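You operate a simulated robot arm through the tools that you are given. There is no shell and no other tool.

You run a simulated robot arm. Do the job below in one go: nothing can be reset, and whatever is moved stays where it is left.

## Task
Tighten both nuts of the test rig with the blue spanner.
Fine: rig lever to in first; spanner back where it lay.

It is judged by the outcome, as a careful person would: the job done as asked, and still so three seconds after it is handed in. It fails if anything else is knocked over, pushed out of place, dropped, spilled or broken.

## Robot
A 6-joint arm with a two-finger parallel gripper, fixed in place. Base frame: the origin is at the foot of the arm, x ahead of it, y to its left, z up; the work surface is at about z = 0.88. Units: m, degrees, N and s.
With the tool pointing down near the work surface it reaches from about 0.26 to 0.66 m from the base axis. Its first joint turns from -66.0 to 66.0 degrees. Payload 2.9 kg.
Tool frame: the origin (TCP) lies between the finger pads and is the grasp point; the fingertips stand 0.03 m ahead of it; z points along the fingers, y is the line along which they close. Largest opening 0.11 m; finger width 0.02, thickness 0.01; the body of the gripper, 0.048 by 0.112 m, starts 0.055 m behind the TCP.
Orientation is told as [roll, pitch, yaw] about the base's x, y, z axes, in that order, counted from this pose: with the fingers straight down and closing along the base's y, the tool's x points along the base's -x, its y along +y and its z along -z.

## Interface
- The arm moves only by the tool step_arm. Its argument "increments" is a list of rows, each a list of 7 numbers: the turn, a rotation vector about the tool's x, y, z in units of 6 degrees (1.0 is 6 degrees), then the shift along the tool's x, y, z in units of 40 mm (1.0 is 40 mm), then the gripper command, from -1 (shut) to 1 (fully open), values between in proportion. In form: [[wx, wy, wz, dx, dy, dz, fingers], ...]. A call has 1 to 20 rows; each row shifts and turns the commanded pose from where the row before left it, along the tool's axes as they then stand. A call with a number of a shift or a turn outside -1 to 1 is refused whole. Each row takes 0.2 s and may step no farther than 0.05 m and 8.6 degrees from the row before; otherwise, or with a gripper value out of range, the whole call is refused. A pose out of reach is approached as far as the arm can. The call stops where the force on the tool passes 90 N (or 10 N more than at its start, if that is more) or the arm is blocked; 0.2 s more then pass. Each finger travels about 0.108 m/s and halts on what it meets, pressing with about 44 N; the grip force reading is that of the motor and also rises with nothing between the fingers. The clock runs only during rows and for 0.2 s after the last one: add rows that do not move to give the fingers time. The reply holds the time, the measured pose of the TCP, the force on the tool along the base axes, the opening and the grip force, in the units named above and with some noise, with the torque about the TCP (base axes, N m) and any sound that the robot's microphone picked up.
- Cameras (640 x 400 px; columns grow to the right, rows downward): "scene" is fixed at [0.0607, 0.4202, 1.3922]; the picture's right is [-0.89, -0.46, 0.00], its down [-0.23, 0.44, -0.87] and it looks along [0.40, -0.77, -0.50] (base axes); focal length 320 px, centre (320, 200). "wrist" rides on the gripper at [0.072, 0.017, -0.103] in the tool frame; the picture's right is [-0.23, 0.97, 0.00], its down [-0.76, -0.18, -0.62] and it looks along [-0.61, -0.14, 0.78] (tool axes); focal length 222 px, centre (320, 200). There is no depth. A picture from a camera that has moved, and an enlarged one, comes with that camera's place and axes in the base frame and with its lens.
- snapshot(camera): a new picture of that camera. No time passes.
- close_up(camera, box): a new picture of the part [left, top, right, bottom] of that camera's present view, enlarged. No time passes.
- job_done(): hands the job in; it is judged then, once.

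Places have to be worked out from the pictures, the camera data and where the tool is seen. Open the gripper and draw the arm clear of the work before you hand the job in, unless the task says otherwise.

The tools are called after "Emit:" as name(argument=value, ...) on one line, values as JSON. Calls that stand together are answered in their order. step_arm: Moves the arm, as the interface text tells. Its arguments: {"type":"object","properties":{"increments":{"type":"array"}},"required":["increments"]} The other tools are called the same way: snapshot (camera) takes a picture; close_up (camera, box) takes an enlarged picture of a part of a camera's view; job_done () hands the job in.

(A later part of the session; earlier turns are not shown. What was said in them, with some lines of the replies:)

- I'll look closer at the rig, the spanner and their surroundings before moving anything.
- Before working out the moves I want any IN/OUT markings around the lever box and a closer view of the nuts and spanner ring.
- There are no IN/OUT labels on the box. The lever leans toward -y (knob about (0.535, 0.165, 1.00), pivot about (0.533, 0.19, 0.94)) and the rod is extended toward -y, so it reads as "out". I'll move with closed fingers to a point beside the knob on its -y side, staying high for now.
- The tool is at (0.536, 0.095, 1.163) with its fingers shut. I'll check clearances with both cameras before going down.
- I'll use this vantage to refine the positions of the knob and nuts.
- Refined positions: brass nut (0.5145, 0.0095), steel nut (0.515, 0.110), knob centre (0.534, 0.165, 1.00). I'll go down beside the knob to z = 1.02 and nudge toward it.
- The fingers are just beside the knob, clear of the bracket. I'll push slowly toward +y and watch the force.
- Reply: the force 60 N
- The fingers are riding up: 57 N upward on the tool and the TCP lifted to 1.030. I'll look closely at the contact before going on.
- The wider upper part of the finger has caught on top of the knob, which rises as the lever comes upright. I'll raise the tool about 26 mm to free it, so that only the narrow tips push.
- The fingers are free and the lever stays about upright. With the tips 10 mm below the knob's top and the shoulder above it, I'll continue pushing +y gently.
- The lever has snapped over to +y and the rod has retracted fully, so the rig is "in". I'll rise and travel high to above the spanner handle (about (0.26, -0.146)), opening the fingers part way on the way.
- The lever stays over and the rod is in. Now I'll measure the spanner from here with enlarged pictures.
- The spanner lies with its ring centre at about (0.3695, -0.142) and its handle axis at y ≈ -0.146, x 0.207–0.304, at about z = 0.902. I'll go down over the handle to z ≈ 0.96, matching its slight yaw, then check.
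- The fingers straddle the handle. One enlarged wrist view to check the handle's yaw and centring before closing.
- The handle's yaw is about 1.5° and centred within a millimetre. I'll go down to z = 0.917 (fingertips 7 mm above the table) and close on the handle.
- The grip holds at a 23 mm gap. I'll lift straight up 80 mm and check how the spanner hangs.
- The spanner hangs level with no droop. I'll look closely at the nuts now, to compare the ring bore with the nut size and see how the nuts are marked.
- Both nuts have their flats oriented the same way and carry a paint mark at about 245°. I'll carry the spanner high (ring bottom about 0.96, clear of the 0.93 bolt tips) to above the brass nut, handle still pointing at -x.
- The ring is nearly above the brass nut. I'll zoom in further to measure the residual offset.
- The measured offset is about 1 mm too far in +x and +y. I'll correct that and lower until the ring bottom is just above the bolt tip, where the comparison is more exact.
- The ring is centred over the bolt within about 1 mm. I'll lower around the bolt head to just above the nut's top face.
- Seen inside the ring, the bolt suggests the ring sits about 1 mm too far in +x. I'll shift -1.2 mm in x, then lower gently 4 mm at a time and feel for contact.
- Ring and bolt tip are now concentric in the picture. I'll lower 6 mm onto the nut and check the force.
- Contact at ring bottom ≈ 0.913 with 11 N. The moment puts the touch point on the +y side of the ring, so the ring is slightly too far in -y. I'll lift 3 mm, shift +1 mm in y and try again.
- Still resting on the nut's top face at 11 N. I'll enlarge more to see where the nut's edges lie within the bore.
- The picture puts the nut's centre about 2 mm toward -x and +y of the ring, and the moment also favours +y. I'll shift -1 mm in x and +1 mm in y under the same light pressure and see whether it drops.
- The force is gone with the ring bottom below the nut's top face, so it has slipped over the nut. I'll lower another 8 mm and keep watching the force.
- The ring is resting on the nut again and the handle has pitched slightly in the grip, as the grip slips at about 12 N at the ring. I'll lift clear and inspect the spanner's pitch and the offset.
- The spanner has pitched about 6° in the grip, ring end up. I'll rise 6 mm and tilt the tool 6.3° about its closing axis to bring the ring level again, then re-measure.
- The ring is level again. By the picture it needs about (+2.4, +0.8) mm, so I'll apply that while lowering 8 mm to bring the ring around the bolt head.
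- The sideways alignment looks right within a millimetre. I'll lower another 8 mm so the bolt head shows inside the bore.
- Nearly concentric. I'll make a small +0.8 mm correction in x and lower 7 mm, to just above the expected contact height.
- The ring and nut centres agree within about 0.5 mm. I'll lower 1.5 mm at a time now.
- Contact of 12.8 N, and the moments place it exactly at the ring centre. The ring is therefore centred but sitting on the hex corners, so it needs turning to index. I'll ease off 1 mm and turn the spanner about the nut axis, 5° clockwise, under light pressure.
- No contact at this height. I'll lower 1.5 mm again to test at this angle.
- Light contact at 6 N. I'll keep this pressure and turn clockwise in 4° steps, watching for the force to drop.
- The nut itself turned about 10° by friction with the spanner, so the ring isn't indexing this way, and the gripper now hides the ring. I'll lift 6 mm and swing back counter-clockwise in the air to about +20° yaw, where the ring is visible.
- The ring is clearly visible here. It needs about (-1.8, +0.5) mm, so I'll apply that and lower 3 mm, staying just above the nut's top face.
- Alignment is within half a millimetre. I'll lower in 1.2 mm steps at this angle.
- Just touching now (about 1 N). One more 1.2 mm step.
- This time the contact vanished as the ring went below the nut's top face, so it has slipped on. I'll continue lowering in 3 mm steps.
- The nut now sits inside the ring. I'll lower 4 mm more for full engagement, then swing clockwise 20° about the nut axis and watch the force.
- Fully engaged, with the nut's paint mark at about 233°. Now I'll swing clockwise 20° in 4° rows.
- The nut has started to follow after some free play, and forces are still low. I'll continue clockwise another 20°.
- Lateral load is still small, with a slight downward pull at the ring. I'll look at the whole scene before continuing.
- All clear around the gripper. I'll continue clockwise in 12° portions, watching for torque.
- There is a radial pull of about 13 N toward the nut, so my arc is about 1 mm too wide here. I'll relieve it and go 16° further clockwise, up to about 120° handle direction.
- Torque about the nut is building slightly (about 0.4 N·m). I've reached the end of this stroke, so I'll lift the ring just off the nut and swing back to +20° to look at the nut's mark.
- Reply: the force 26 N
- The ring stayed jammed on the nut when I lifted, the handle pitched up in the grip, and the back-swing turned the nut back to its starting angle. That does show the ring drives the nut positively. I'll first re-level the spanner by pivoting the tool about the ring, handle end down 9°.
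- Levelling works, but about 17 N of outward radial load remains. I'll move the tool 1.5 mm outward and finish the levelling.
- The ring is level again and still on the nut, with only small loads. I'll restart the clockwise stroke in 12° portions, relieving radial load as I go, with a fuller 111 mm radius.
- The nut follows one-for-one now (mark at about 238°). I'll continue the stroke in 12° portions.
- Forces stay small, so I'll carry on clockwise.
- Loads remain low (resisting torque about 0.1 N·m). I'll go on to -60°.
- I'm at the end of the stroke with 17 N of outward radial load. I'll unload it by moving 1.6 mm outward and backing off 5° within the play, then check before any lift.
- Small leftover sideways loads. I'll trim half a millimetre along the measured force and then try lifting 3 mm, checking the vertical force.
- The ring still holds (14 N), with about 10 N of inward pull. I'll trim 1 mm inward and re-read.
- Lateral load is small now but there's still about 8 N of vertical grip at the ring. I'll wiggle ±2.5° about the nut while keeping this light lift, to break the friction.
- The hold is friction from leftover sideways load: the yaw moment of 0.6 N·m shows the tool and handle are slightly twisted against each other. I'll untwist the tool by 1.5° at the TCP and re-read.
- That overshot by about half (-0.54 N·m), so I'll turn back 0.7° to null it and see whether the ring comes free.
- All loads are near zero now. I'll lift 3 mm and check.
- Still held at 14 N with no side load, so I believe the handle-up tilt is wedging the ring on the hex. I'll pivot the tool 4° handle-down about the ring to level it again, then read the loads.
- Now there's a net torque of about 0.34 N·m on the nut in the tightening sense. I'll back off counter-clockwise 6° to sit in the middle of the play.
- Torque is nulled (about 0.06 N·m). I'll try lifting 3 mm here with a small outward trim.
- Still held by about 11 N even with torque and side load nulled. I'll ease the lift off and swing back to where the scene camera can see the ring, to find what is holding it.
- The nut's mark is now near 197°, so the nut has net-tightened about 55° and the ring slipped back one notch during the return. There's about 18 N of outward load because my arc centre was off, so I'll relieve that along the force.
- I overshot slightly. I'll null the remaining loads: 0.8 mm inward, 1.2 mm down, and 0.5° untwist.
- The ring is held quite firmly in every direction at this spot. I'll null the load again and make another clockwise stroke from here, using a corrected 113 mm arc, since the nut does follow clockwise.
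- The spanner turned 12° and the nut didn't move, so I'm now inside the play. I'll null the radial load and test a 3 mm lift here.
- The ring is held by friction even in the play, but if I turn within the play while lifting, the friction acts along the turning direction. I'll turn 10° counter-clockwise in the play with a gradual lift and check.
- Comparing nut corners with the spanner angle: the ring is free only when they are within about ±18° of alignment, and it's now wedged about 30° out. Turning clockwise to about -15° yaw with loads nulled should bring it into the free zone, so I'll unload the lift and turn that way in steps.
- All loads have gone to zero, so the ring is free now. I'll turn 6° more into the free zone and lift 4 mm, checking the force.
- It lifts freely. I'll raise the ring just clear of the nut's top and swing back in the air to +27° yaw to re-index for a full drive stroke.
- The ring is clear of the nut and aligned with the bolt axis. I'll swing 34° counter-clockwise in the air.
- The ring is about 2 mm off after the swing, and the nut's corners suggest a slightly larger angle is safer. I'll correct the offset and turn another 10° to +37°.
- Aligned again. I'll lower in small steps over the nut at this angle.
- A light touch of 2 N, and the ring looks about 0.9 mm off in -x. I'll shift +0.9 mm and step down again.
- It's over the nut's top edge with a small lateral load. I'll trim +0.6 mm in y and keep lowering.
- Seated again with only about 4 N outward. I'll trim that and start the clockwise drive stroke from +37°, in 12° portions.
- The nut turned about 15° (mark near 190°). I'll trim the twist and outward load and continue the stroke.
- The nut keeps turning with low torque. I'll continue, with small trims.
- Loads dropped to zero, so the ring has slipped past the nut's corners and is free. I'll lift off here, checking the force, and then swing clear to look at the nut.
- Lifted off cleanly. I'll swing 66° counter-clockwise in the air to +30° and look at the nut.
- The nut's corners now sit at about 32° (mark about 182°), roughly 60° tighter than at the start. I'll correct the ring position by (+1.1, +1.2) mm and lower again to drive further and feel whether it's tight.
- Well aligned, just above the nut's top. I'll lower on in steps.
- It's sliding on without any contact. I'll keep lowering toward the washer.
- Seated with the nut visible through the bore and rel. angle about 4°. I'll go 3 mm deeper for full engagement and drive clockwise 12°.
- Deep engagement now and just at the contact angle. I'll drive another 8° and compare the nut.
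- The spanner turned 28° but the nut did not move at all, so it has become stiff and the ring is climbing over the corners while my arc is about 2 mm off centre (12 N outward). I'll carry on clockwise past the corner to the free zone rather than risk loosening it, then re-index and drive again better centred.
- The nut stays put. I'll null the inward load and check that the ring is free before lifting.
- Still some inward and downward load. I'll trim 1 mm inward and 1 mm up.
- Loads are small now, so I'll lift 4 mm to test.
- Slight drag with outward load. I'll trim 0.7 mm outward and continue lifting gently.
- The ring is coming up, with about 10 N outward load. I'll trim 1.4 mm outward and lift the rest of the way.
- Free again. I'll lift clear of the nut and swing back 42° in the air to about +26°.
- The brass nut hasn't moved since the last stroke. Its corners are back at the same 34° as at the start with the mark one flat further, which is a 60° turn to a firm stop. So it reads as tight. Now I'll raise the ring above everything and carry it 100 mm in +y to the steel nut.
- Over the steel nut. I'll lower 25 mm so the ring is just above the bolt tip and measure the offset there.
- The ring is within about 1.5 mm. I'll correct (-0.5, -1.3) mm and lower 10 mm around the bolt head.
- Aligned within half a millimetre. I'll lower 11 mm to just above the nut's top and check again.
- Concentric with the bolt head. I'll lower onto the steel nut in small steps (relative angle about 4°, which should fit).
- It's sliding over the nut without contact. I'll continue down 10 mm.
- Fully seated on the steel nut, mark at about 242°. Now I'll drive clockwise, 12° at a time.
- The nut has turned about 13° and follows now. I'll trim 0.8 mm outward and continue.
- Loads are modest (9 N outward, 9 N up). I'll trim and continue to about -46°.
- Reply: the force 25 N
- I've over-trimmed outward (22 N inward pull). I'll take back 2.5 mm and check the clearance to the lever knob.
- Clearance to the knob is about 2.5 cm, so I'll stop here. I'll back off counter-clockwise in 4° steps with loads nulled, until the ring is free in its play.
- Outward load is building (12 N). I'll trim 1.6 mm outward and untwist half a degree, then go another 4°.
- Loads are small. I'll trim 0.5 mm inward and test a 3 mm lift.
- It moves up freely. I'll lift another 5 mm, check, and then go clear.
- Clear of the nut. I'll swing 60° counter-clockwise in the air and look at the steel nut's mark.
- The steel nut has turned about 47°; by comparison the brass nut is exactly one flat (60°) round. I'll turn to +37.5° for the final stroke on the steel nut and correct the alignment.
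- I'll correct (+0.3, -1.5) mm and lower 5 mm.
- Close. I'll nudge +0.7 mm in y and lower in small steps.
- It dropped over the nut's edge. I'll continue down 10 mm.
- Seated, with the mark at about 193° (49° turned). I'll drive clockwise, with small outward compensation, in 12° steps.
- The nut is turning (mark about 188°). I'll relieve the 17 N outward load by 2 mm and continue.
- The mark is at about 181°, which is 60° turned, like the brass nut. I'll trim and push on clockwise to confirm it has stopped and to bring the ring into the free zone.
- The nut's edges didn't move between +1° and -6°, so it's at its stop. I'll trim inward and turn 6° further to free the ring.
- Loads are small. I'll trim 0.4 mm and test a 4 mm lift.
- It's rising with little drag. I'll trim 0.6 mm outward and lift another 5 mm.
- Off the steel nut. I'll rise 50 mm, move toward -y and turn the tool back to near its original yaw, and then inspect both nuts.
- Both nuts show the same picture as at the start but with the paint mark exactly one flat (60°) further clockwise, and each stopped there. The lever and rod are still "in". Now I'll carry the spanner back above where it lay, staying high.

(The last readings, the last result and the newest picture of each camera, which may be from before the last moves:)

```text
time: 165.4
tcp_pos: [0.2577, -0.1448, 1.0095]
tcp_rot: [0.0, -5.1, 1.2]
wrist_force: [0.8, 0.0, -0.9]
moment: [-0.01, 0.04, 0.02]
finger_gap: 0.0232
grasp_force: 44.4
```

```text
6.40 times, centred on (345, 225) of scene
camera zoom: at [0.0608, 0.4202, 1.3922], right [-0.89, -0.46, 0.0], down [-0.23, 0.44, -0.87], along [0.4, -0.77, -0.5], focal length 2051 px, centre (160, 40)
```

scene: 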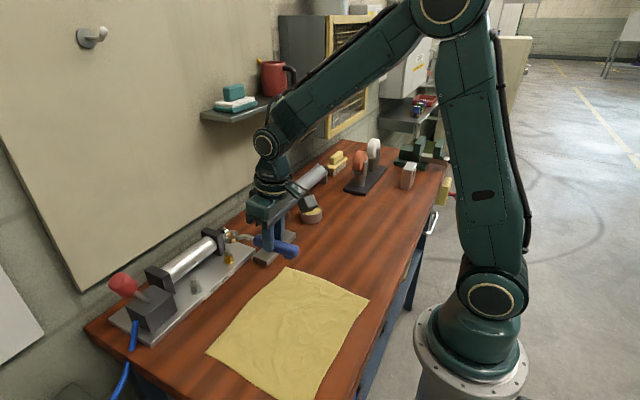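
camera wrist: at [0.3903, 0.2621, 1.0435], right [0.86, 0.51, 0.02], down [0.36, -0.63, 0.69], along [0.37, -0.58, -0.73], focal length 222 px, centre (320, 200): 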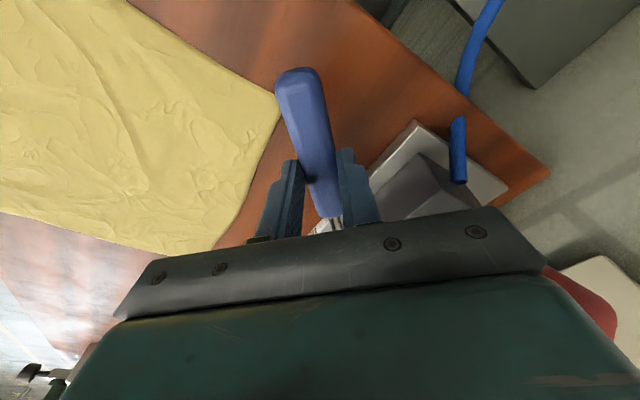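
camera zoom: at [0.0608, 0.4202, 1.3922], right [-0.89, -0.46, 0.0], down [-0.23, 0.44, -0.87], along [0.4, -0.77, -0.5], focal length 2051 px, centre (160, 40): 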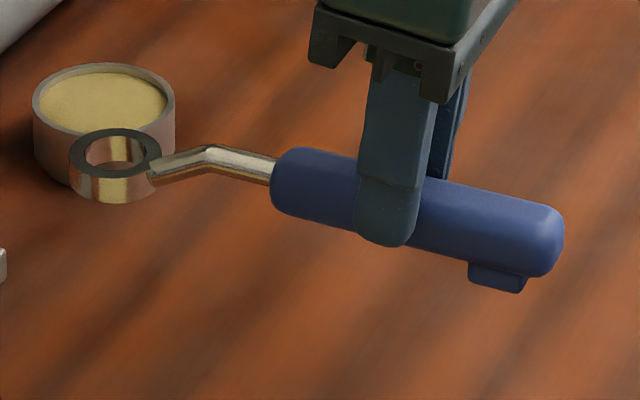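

Compared with the picture taken just after the original lift (same ring height), the ring needs about (-1.7, -1.5) mm. I'll apply that and lower to about 4 mm above the table.

Emit:
step_arm(increments=[[0, 0, 0, 0.0431, -0.0366, -0.0038, -1], [0, 0, 0, 0.0423, 0, 0.473, -1], [0, 0, 0, 0.0423, 0, 0.473, -1], [0, 0, 0, 0.0423, 0, 0.473, -1], [0, 0, 0, 0.0423, 0, 0.473, -1], [0, 0, 0, 0, 0, 0, -1], [0, 0, 0, 0, 0, 0, -1]])

Emit:
close_up(camera="scene", box=[295, 225, 395, 285])

Emit:
close_up(camera="scene", box=[240, 180, 400, 300])

```text
time: 167.0
tcp_pos: [0.256, -0.1474, 0.9313]
tcp_rot: [0.0, -5.1, 1.2]
wrist_force: [-0.1, 1.1, -2.1]
moment: [0.0, 0.01, 0.01]
finger_gap: 0.0231
grasp_force: 44.3
```

```text
6.40 times, centred on (345, 255) of scene
camera zoom: at [0.0608, 0.4202, 1.3922], right [-0.89, -0.46, 0.0], down [-0.23, 0.44, -0.87], along [0.4, -0.77, -0.5], focal length 2051 px, centre (160, -152)
```

zoom: 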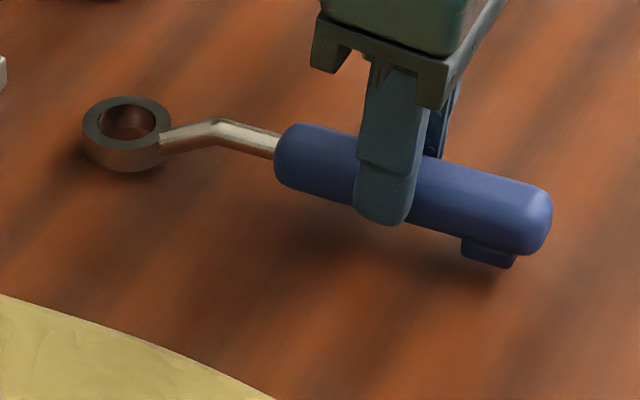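

```text
3.33 times, centred on (320, 240) of scene
camera zoom: at [0.0608, 0.4202, 1.3922], right [-0.89, -0.46, 0.0], down [-0.23, 0.44, -0.87], along [0.4, -0.77, -0.5], focal length 1068 px, centre (320, 67)
```

zoom: 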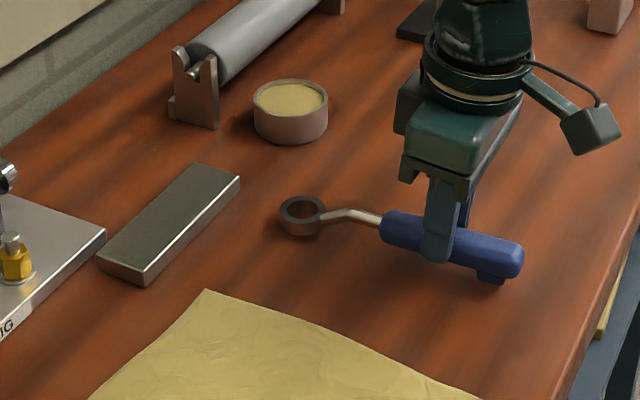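

The spanner overlays its original picture to within 2–3 px once the 4 mm height is accounted for. I'll nudge (+0.5, +1.5) mm and lower 3 mm.

Emit:
step_arm(increments=[[0, 0, 0, -0.0132, 0.037, 0.0012, -1], [0, 0, 0, 0.0066, 0, 0.0747, -1], [0, 0, 0, 0, 0, 0, -1], [0, 0, 0, 0, 0, 0, -1]])

Emit:
step_arm(increments=[[0, 0, 0, 0.0022, 0, 0.0249, -1], [0, 0, 0, 0, 0, 0, -1], [0, 0, 0, 0, 0, 0, -1]])

Emit:
close_up(camera="scene", box=[295, 225, 395, 285])

```text
time: 168.0
tcp_pos: [0.2556, -0.1456, 0.9297]
tcp_rot: [-0.1, -5.1, 1.1]
wrist_force: [-0.4, 0.0, -2.4]
moment: [0.0, 0.03, -0.01]
finger_gap: 0.0231
grasp_force: 44.1
```

```text
time: 168.8
tcp_pos: [0.2572, -0.145, 0.9293]
tcp_rot: [0.0, -5.2, 1.2]
wrist_force: [0.4, 0.1, -1.0]
moment: [0.02, -0.12, 0.0]
finger_gap: 0.0233
grasp_force: 44.7
```

```text
6.40 times, centred on (345, 255) of scene
camera zoom: at [0.0607, 0.4202, 1.3922], right [-0.89, -0.46, 0.0], down [-0.23, 0.44, -0.87], along [0.4, -0.77, -0.5], focal length 2051 px, centre (160, -152)
```

zoom: 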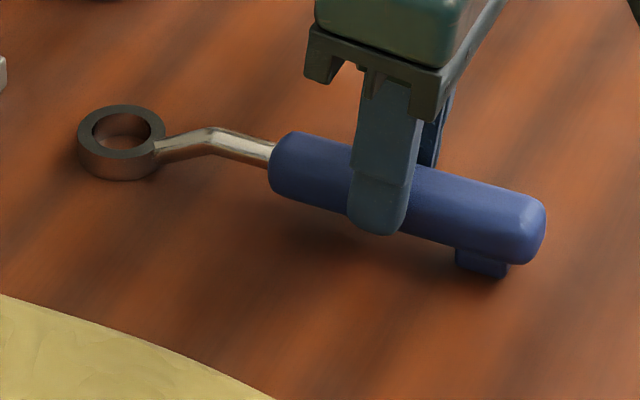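

Ring is just touching the table, about 1.5 mm off its first place. I'll lift 1 mm, shift (-1.8, +0.7) mm and set down again.

Emit:
step_arm(increments=[[0, 0, 0, -0.0022, 0, -0.0249, -1], [0, 0, 0, 0.0448, 0.0185, -0.004, -1], [0, 0, 0, 0.0022, 0, 0.0249, -1], [0, 0, 0, 0, 0, 0, -1], [0, 0, 0, 0, 0, 0, -1]])

Emit:
close_up(camera="scene", box=[295, 225, 395, 285])

```text
time: 170.0
tcp_pos: [0.2565, -0.1446, 0.9282]
tcp_rot: [-0.1, -5.1, 1.2]
wrist_force: [-0.2, 0.2, -1.1]
moment: [0.0, -0.02, -0.01]
finger_gap: 0.023
grasp_force: 44.1
```

```text
6.40 times, centred on (345, 255) of scene
camera zoom: at [0.0607, 0.4202, 1.3922], right [-0.89, -0.46, 0.0], down [-0.23, 0.44, -0.87], along [0.4, -0.77, -0.5], focal length 2051 px, centre (160, -152)
```

zoom: 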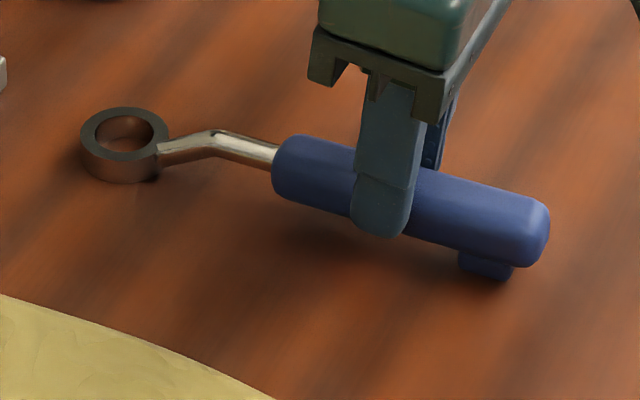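

The spanner now overlays its original picture to within about a pixel, with only the handle end about 2 mm high. I'll pivot it down 0.8° about the ring so the foot rests on the table.

Emit:
step_arm(increments=[[0, -0.133, 0, 0.016, 0, 0.04, -1], [0, 0, 0, 0, 0, 0, -1], [0, 0, 0, 0, 0, 0, -1]])

Emit:
close_up(camera="scene", box=[295, 225, 395, 285])

```text
time: 170.8
tcp_pos: [0.2557, -0.1442, 0.927]
tcp_rot: [0.0, -6.0, 1.2]
wrist_force: [0.5, 0.0, -1.6]
moment: [0.03, 0.0, -0.03]
finger_gap: 0.023
grasp_force: 43.5
```

```text
6.40 times, centred on (345, 255) of scene
camera zoom: at [0.0608, 0.4202, 1.3922], right [-0.89, -0.46, 0.0], down [-0.23, 0.44, -0.87], along [0.4, -0.77, -0.5], focal length 2051 px, centre (160, -152)
```

zoom: 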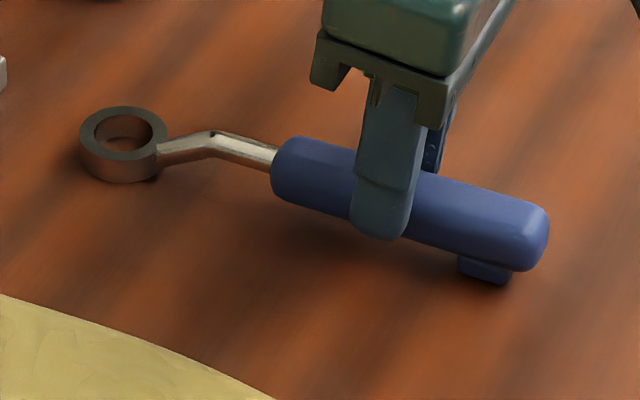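

Match is within a pixel everywhere. I'll lower the last 0.8 mm to take up contact and then open the fingers part way.

Emit:
step_arm(increments=[[0, 0, 0, 0.002, 0, 0.02, -1], [0, 0, 0, 0, 0, 0, -1], [0, 0, 0, 0, 0, 0, -1]])

Emit:
step_arm(increments=[[0, 0, 0, 0, 0, 0, -0.45], [0, 0, 0, 0, 0, 0, -0.2], [0, 0, 0, 0, 0, 0, 0.2], [0, 0, 0, 0, 0, 0, 0.2], [0, 0, 0, 0, 0, 0, 0.2]])

Emit:
close_up(camera="scene", box=[295, 225, 395, 285])

```text
time: 171.6
tcp_pos: [0.2544, -0.144, 0.9271]
tcp_rot: [0.0, -5.8, 1.3]
wrist_force: [-0.4, -0.8, -0.7]
moment: [0.01, -0.05, -0.03]
finger_gap: 0.0229
grasp_force: 44.4
```

```text
time: 172.8
tcp_pos: [0.2556, -0.1442, 0.9278]
tcp_rot: [-0.1, -5.9, 1.2]
wrist_force: [0.1, 0.2, -0.7]
moment: [0.0, 0.0, 0.01]
finger_gap: 0.0659
grasp_force: 0.0
```

```text
6.40 times, centred on (345, 255) of scene
camera zoom: at [0.0607, 0.4202, 1.3922], right [-0.89, -0.46, 0.0], down [-0.23, 0.44, -0.87], along [0.4, -0.77, -0.5], focal length 2051 px, centre (160, -152)
```

zoom: 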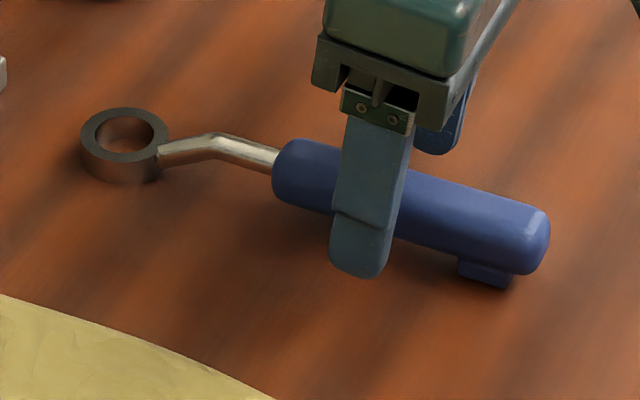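

Released: the spanner lies where it was, within about a millimetre. I'll rise straight up, straighten the tool, open the fingers fully and move clear.

Emit:
step_arm(increments=[[0, 0, 0, -0.0385, 0, -0.373, 0.2], [0, 0, 0, -0.077, 0, -0.746, 0.2], [0, 0, 0, -0.077, 0, -0.746, 0.2], [0, 0, 0, -0.077, 0, -0.746, 0.2], [0, 0, 0, -0.077, 0, -0.746, 1], [0, 0, 0, -0.077, 0, -0.746, 1], [0, 0.49, 0, 0, 0, -0.5, 1], [0, 0.49, 0, 0, 0, -0.5, 1], [0, 0, 0, -0.5, 0.5, -0.3, 1], [0, 0, 0, -0.5, 0.5, -0.3, 1], [0, 0, 0, 0, 0, 0, 1], [0, 0, 0, 0, 0, 0, 1]])

Emit:
snapshot(camera="scene")

Emit:
snapshot(camera="wrist")

Emit:
close_up(camera="scene", box=[295, 225, 395, 285])

Emit:
close_up(camera="scene", box=[80, 200, 280, 360])

```text
time: 175.4
tcp_pos: [0.2913, -0.1039, 1.1551]
tcp_rot: [0.0, 0.0, 1.2]
wrist_force: [-0.5, -0.4, -0.2]
moment: [0.02, 0.0, -0.03]
finger_gap: 0.1099
grasp_force: 0.0
```

```text
taken
```

scene: 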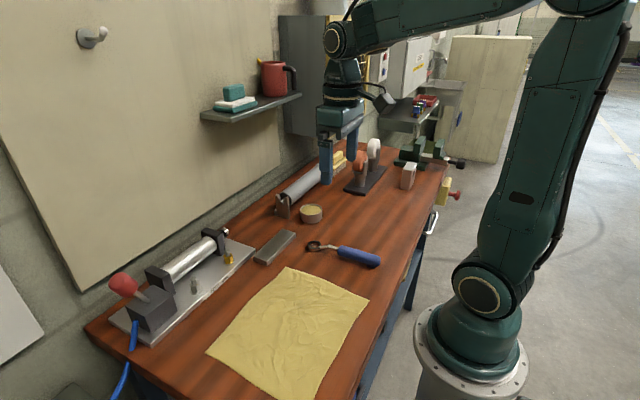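

```text
taken
camera wrist: at [0.2192, -0.0888, 1.2577], right [0.21, 0.98, 0.0], down [0.77, -0.16, 0.62], along [0.61, -0.13, -0.78], focal length 222 px, centre (320, 200)
```

wrist: 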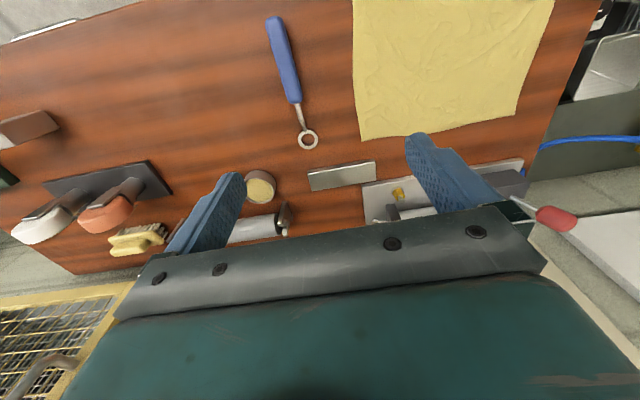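

```text
6.40 times, centred on (345, 255) of scene
camera zoom: at [0.0607, 0.4202, 1.3922], right [-0.89, -0.46, 0.0], down [-0.23, 0.44, -0.87], along [0.4, -0.77, -0.5], focal length 2051 px, centre (160, -152)
```

zoom: 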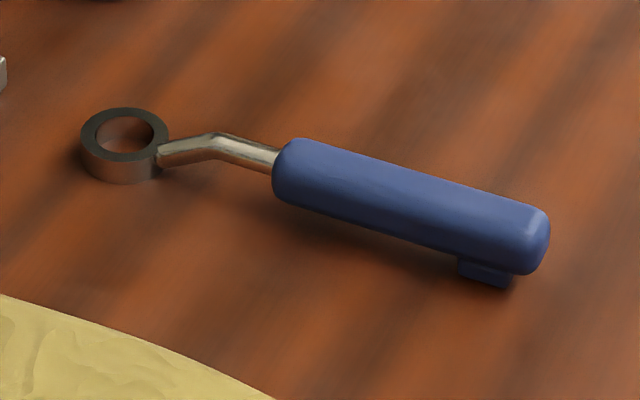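

```text
2.50 times, centred on (180, 280) of scene
camera zoom: at [0.0607, 0.4202, 1.3922], right [-0.89, -0.46, 0.0], down [-0.23, 0.44, -0.87], along [0.4, -0.77, -0.5], focal length 801 px, centre (670, 0)
```

zoom: 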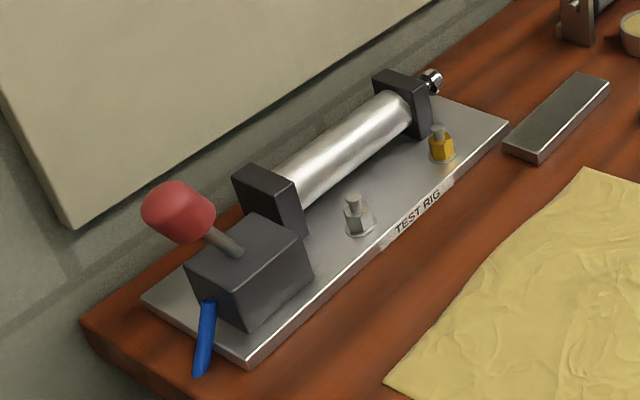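

Everything checks out:
- **Lever:** in, with the rod retracted.
- **Nuts:** both one flat further clockwise and against their stops.
- **Spanner:** back on its spot to within about 2 mm.
- **Surroundings:** cloth, bar and tape are undisturbed.

The gripper is open and clear, so I'll hand the job in.

Emit:
job_done()

```text
The job is handed in.
```

The job is handed in. The lever is in, both nuts are tightened, and the spanner is back where it lay. I don't have a verdict on it yet.

- **Lever:** I pushed it over first and the rod retracted fully. There were no IN/OUT labels, so I went by the rod's movement.
- **Nuts:** each turned clockwise by one flat (60°) and then stopped. At that point the spanner slipped over the corners instead of turning the nut further. I took that as tight, but the spanner only put about 0.3 N·m on them and I heard no click, so I can't confirm a higher torque. I briefly turned the brass nut back to its start while freeing a jammed spanner, and then tightened it again.
- **Spanner:** the ring is within about a millimetre of its original spot and the handle end within about 2 mm.
- **Surroundings:** the cloth, metal bar and tape look undisturbed. The gripper is open and clear of the bench.
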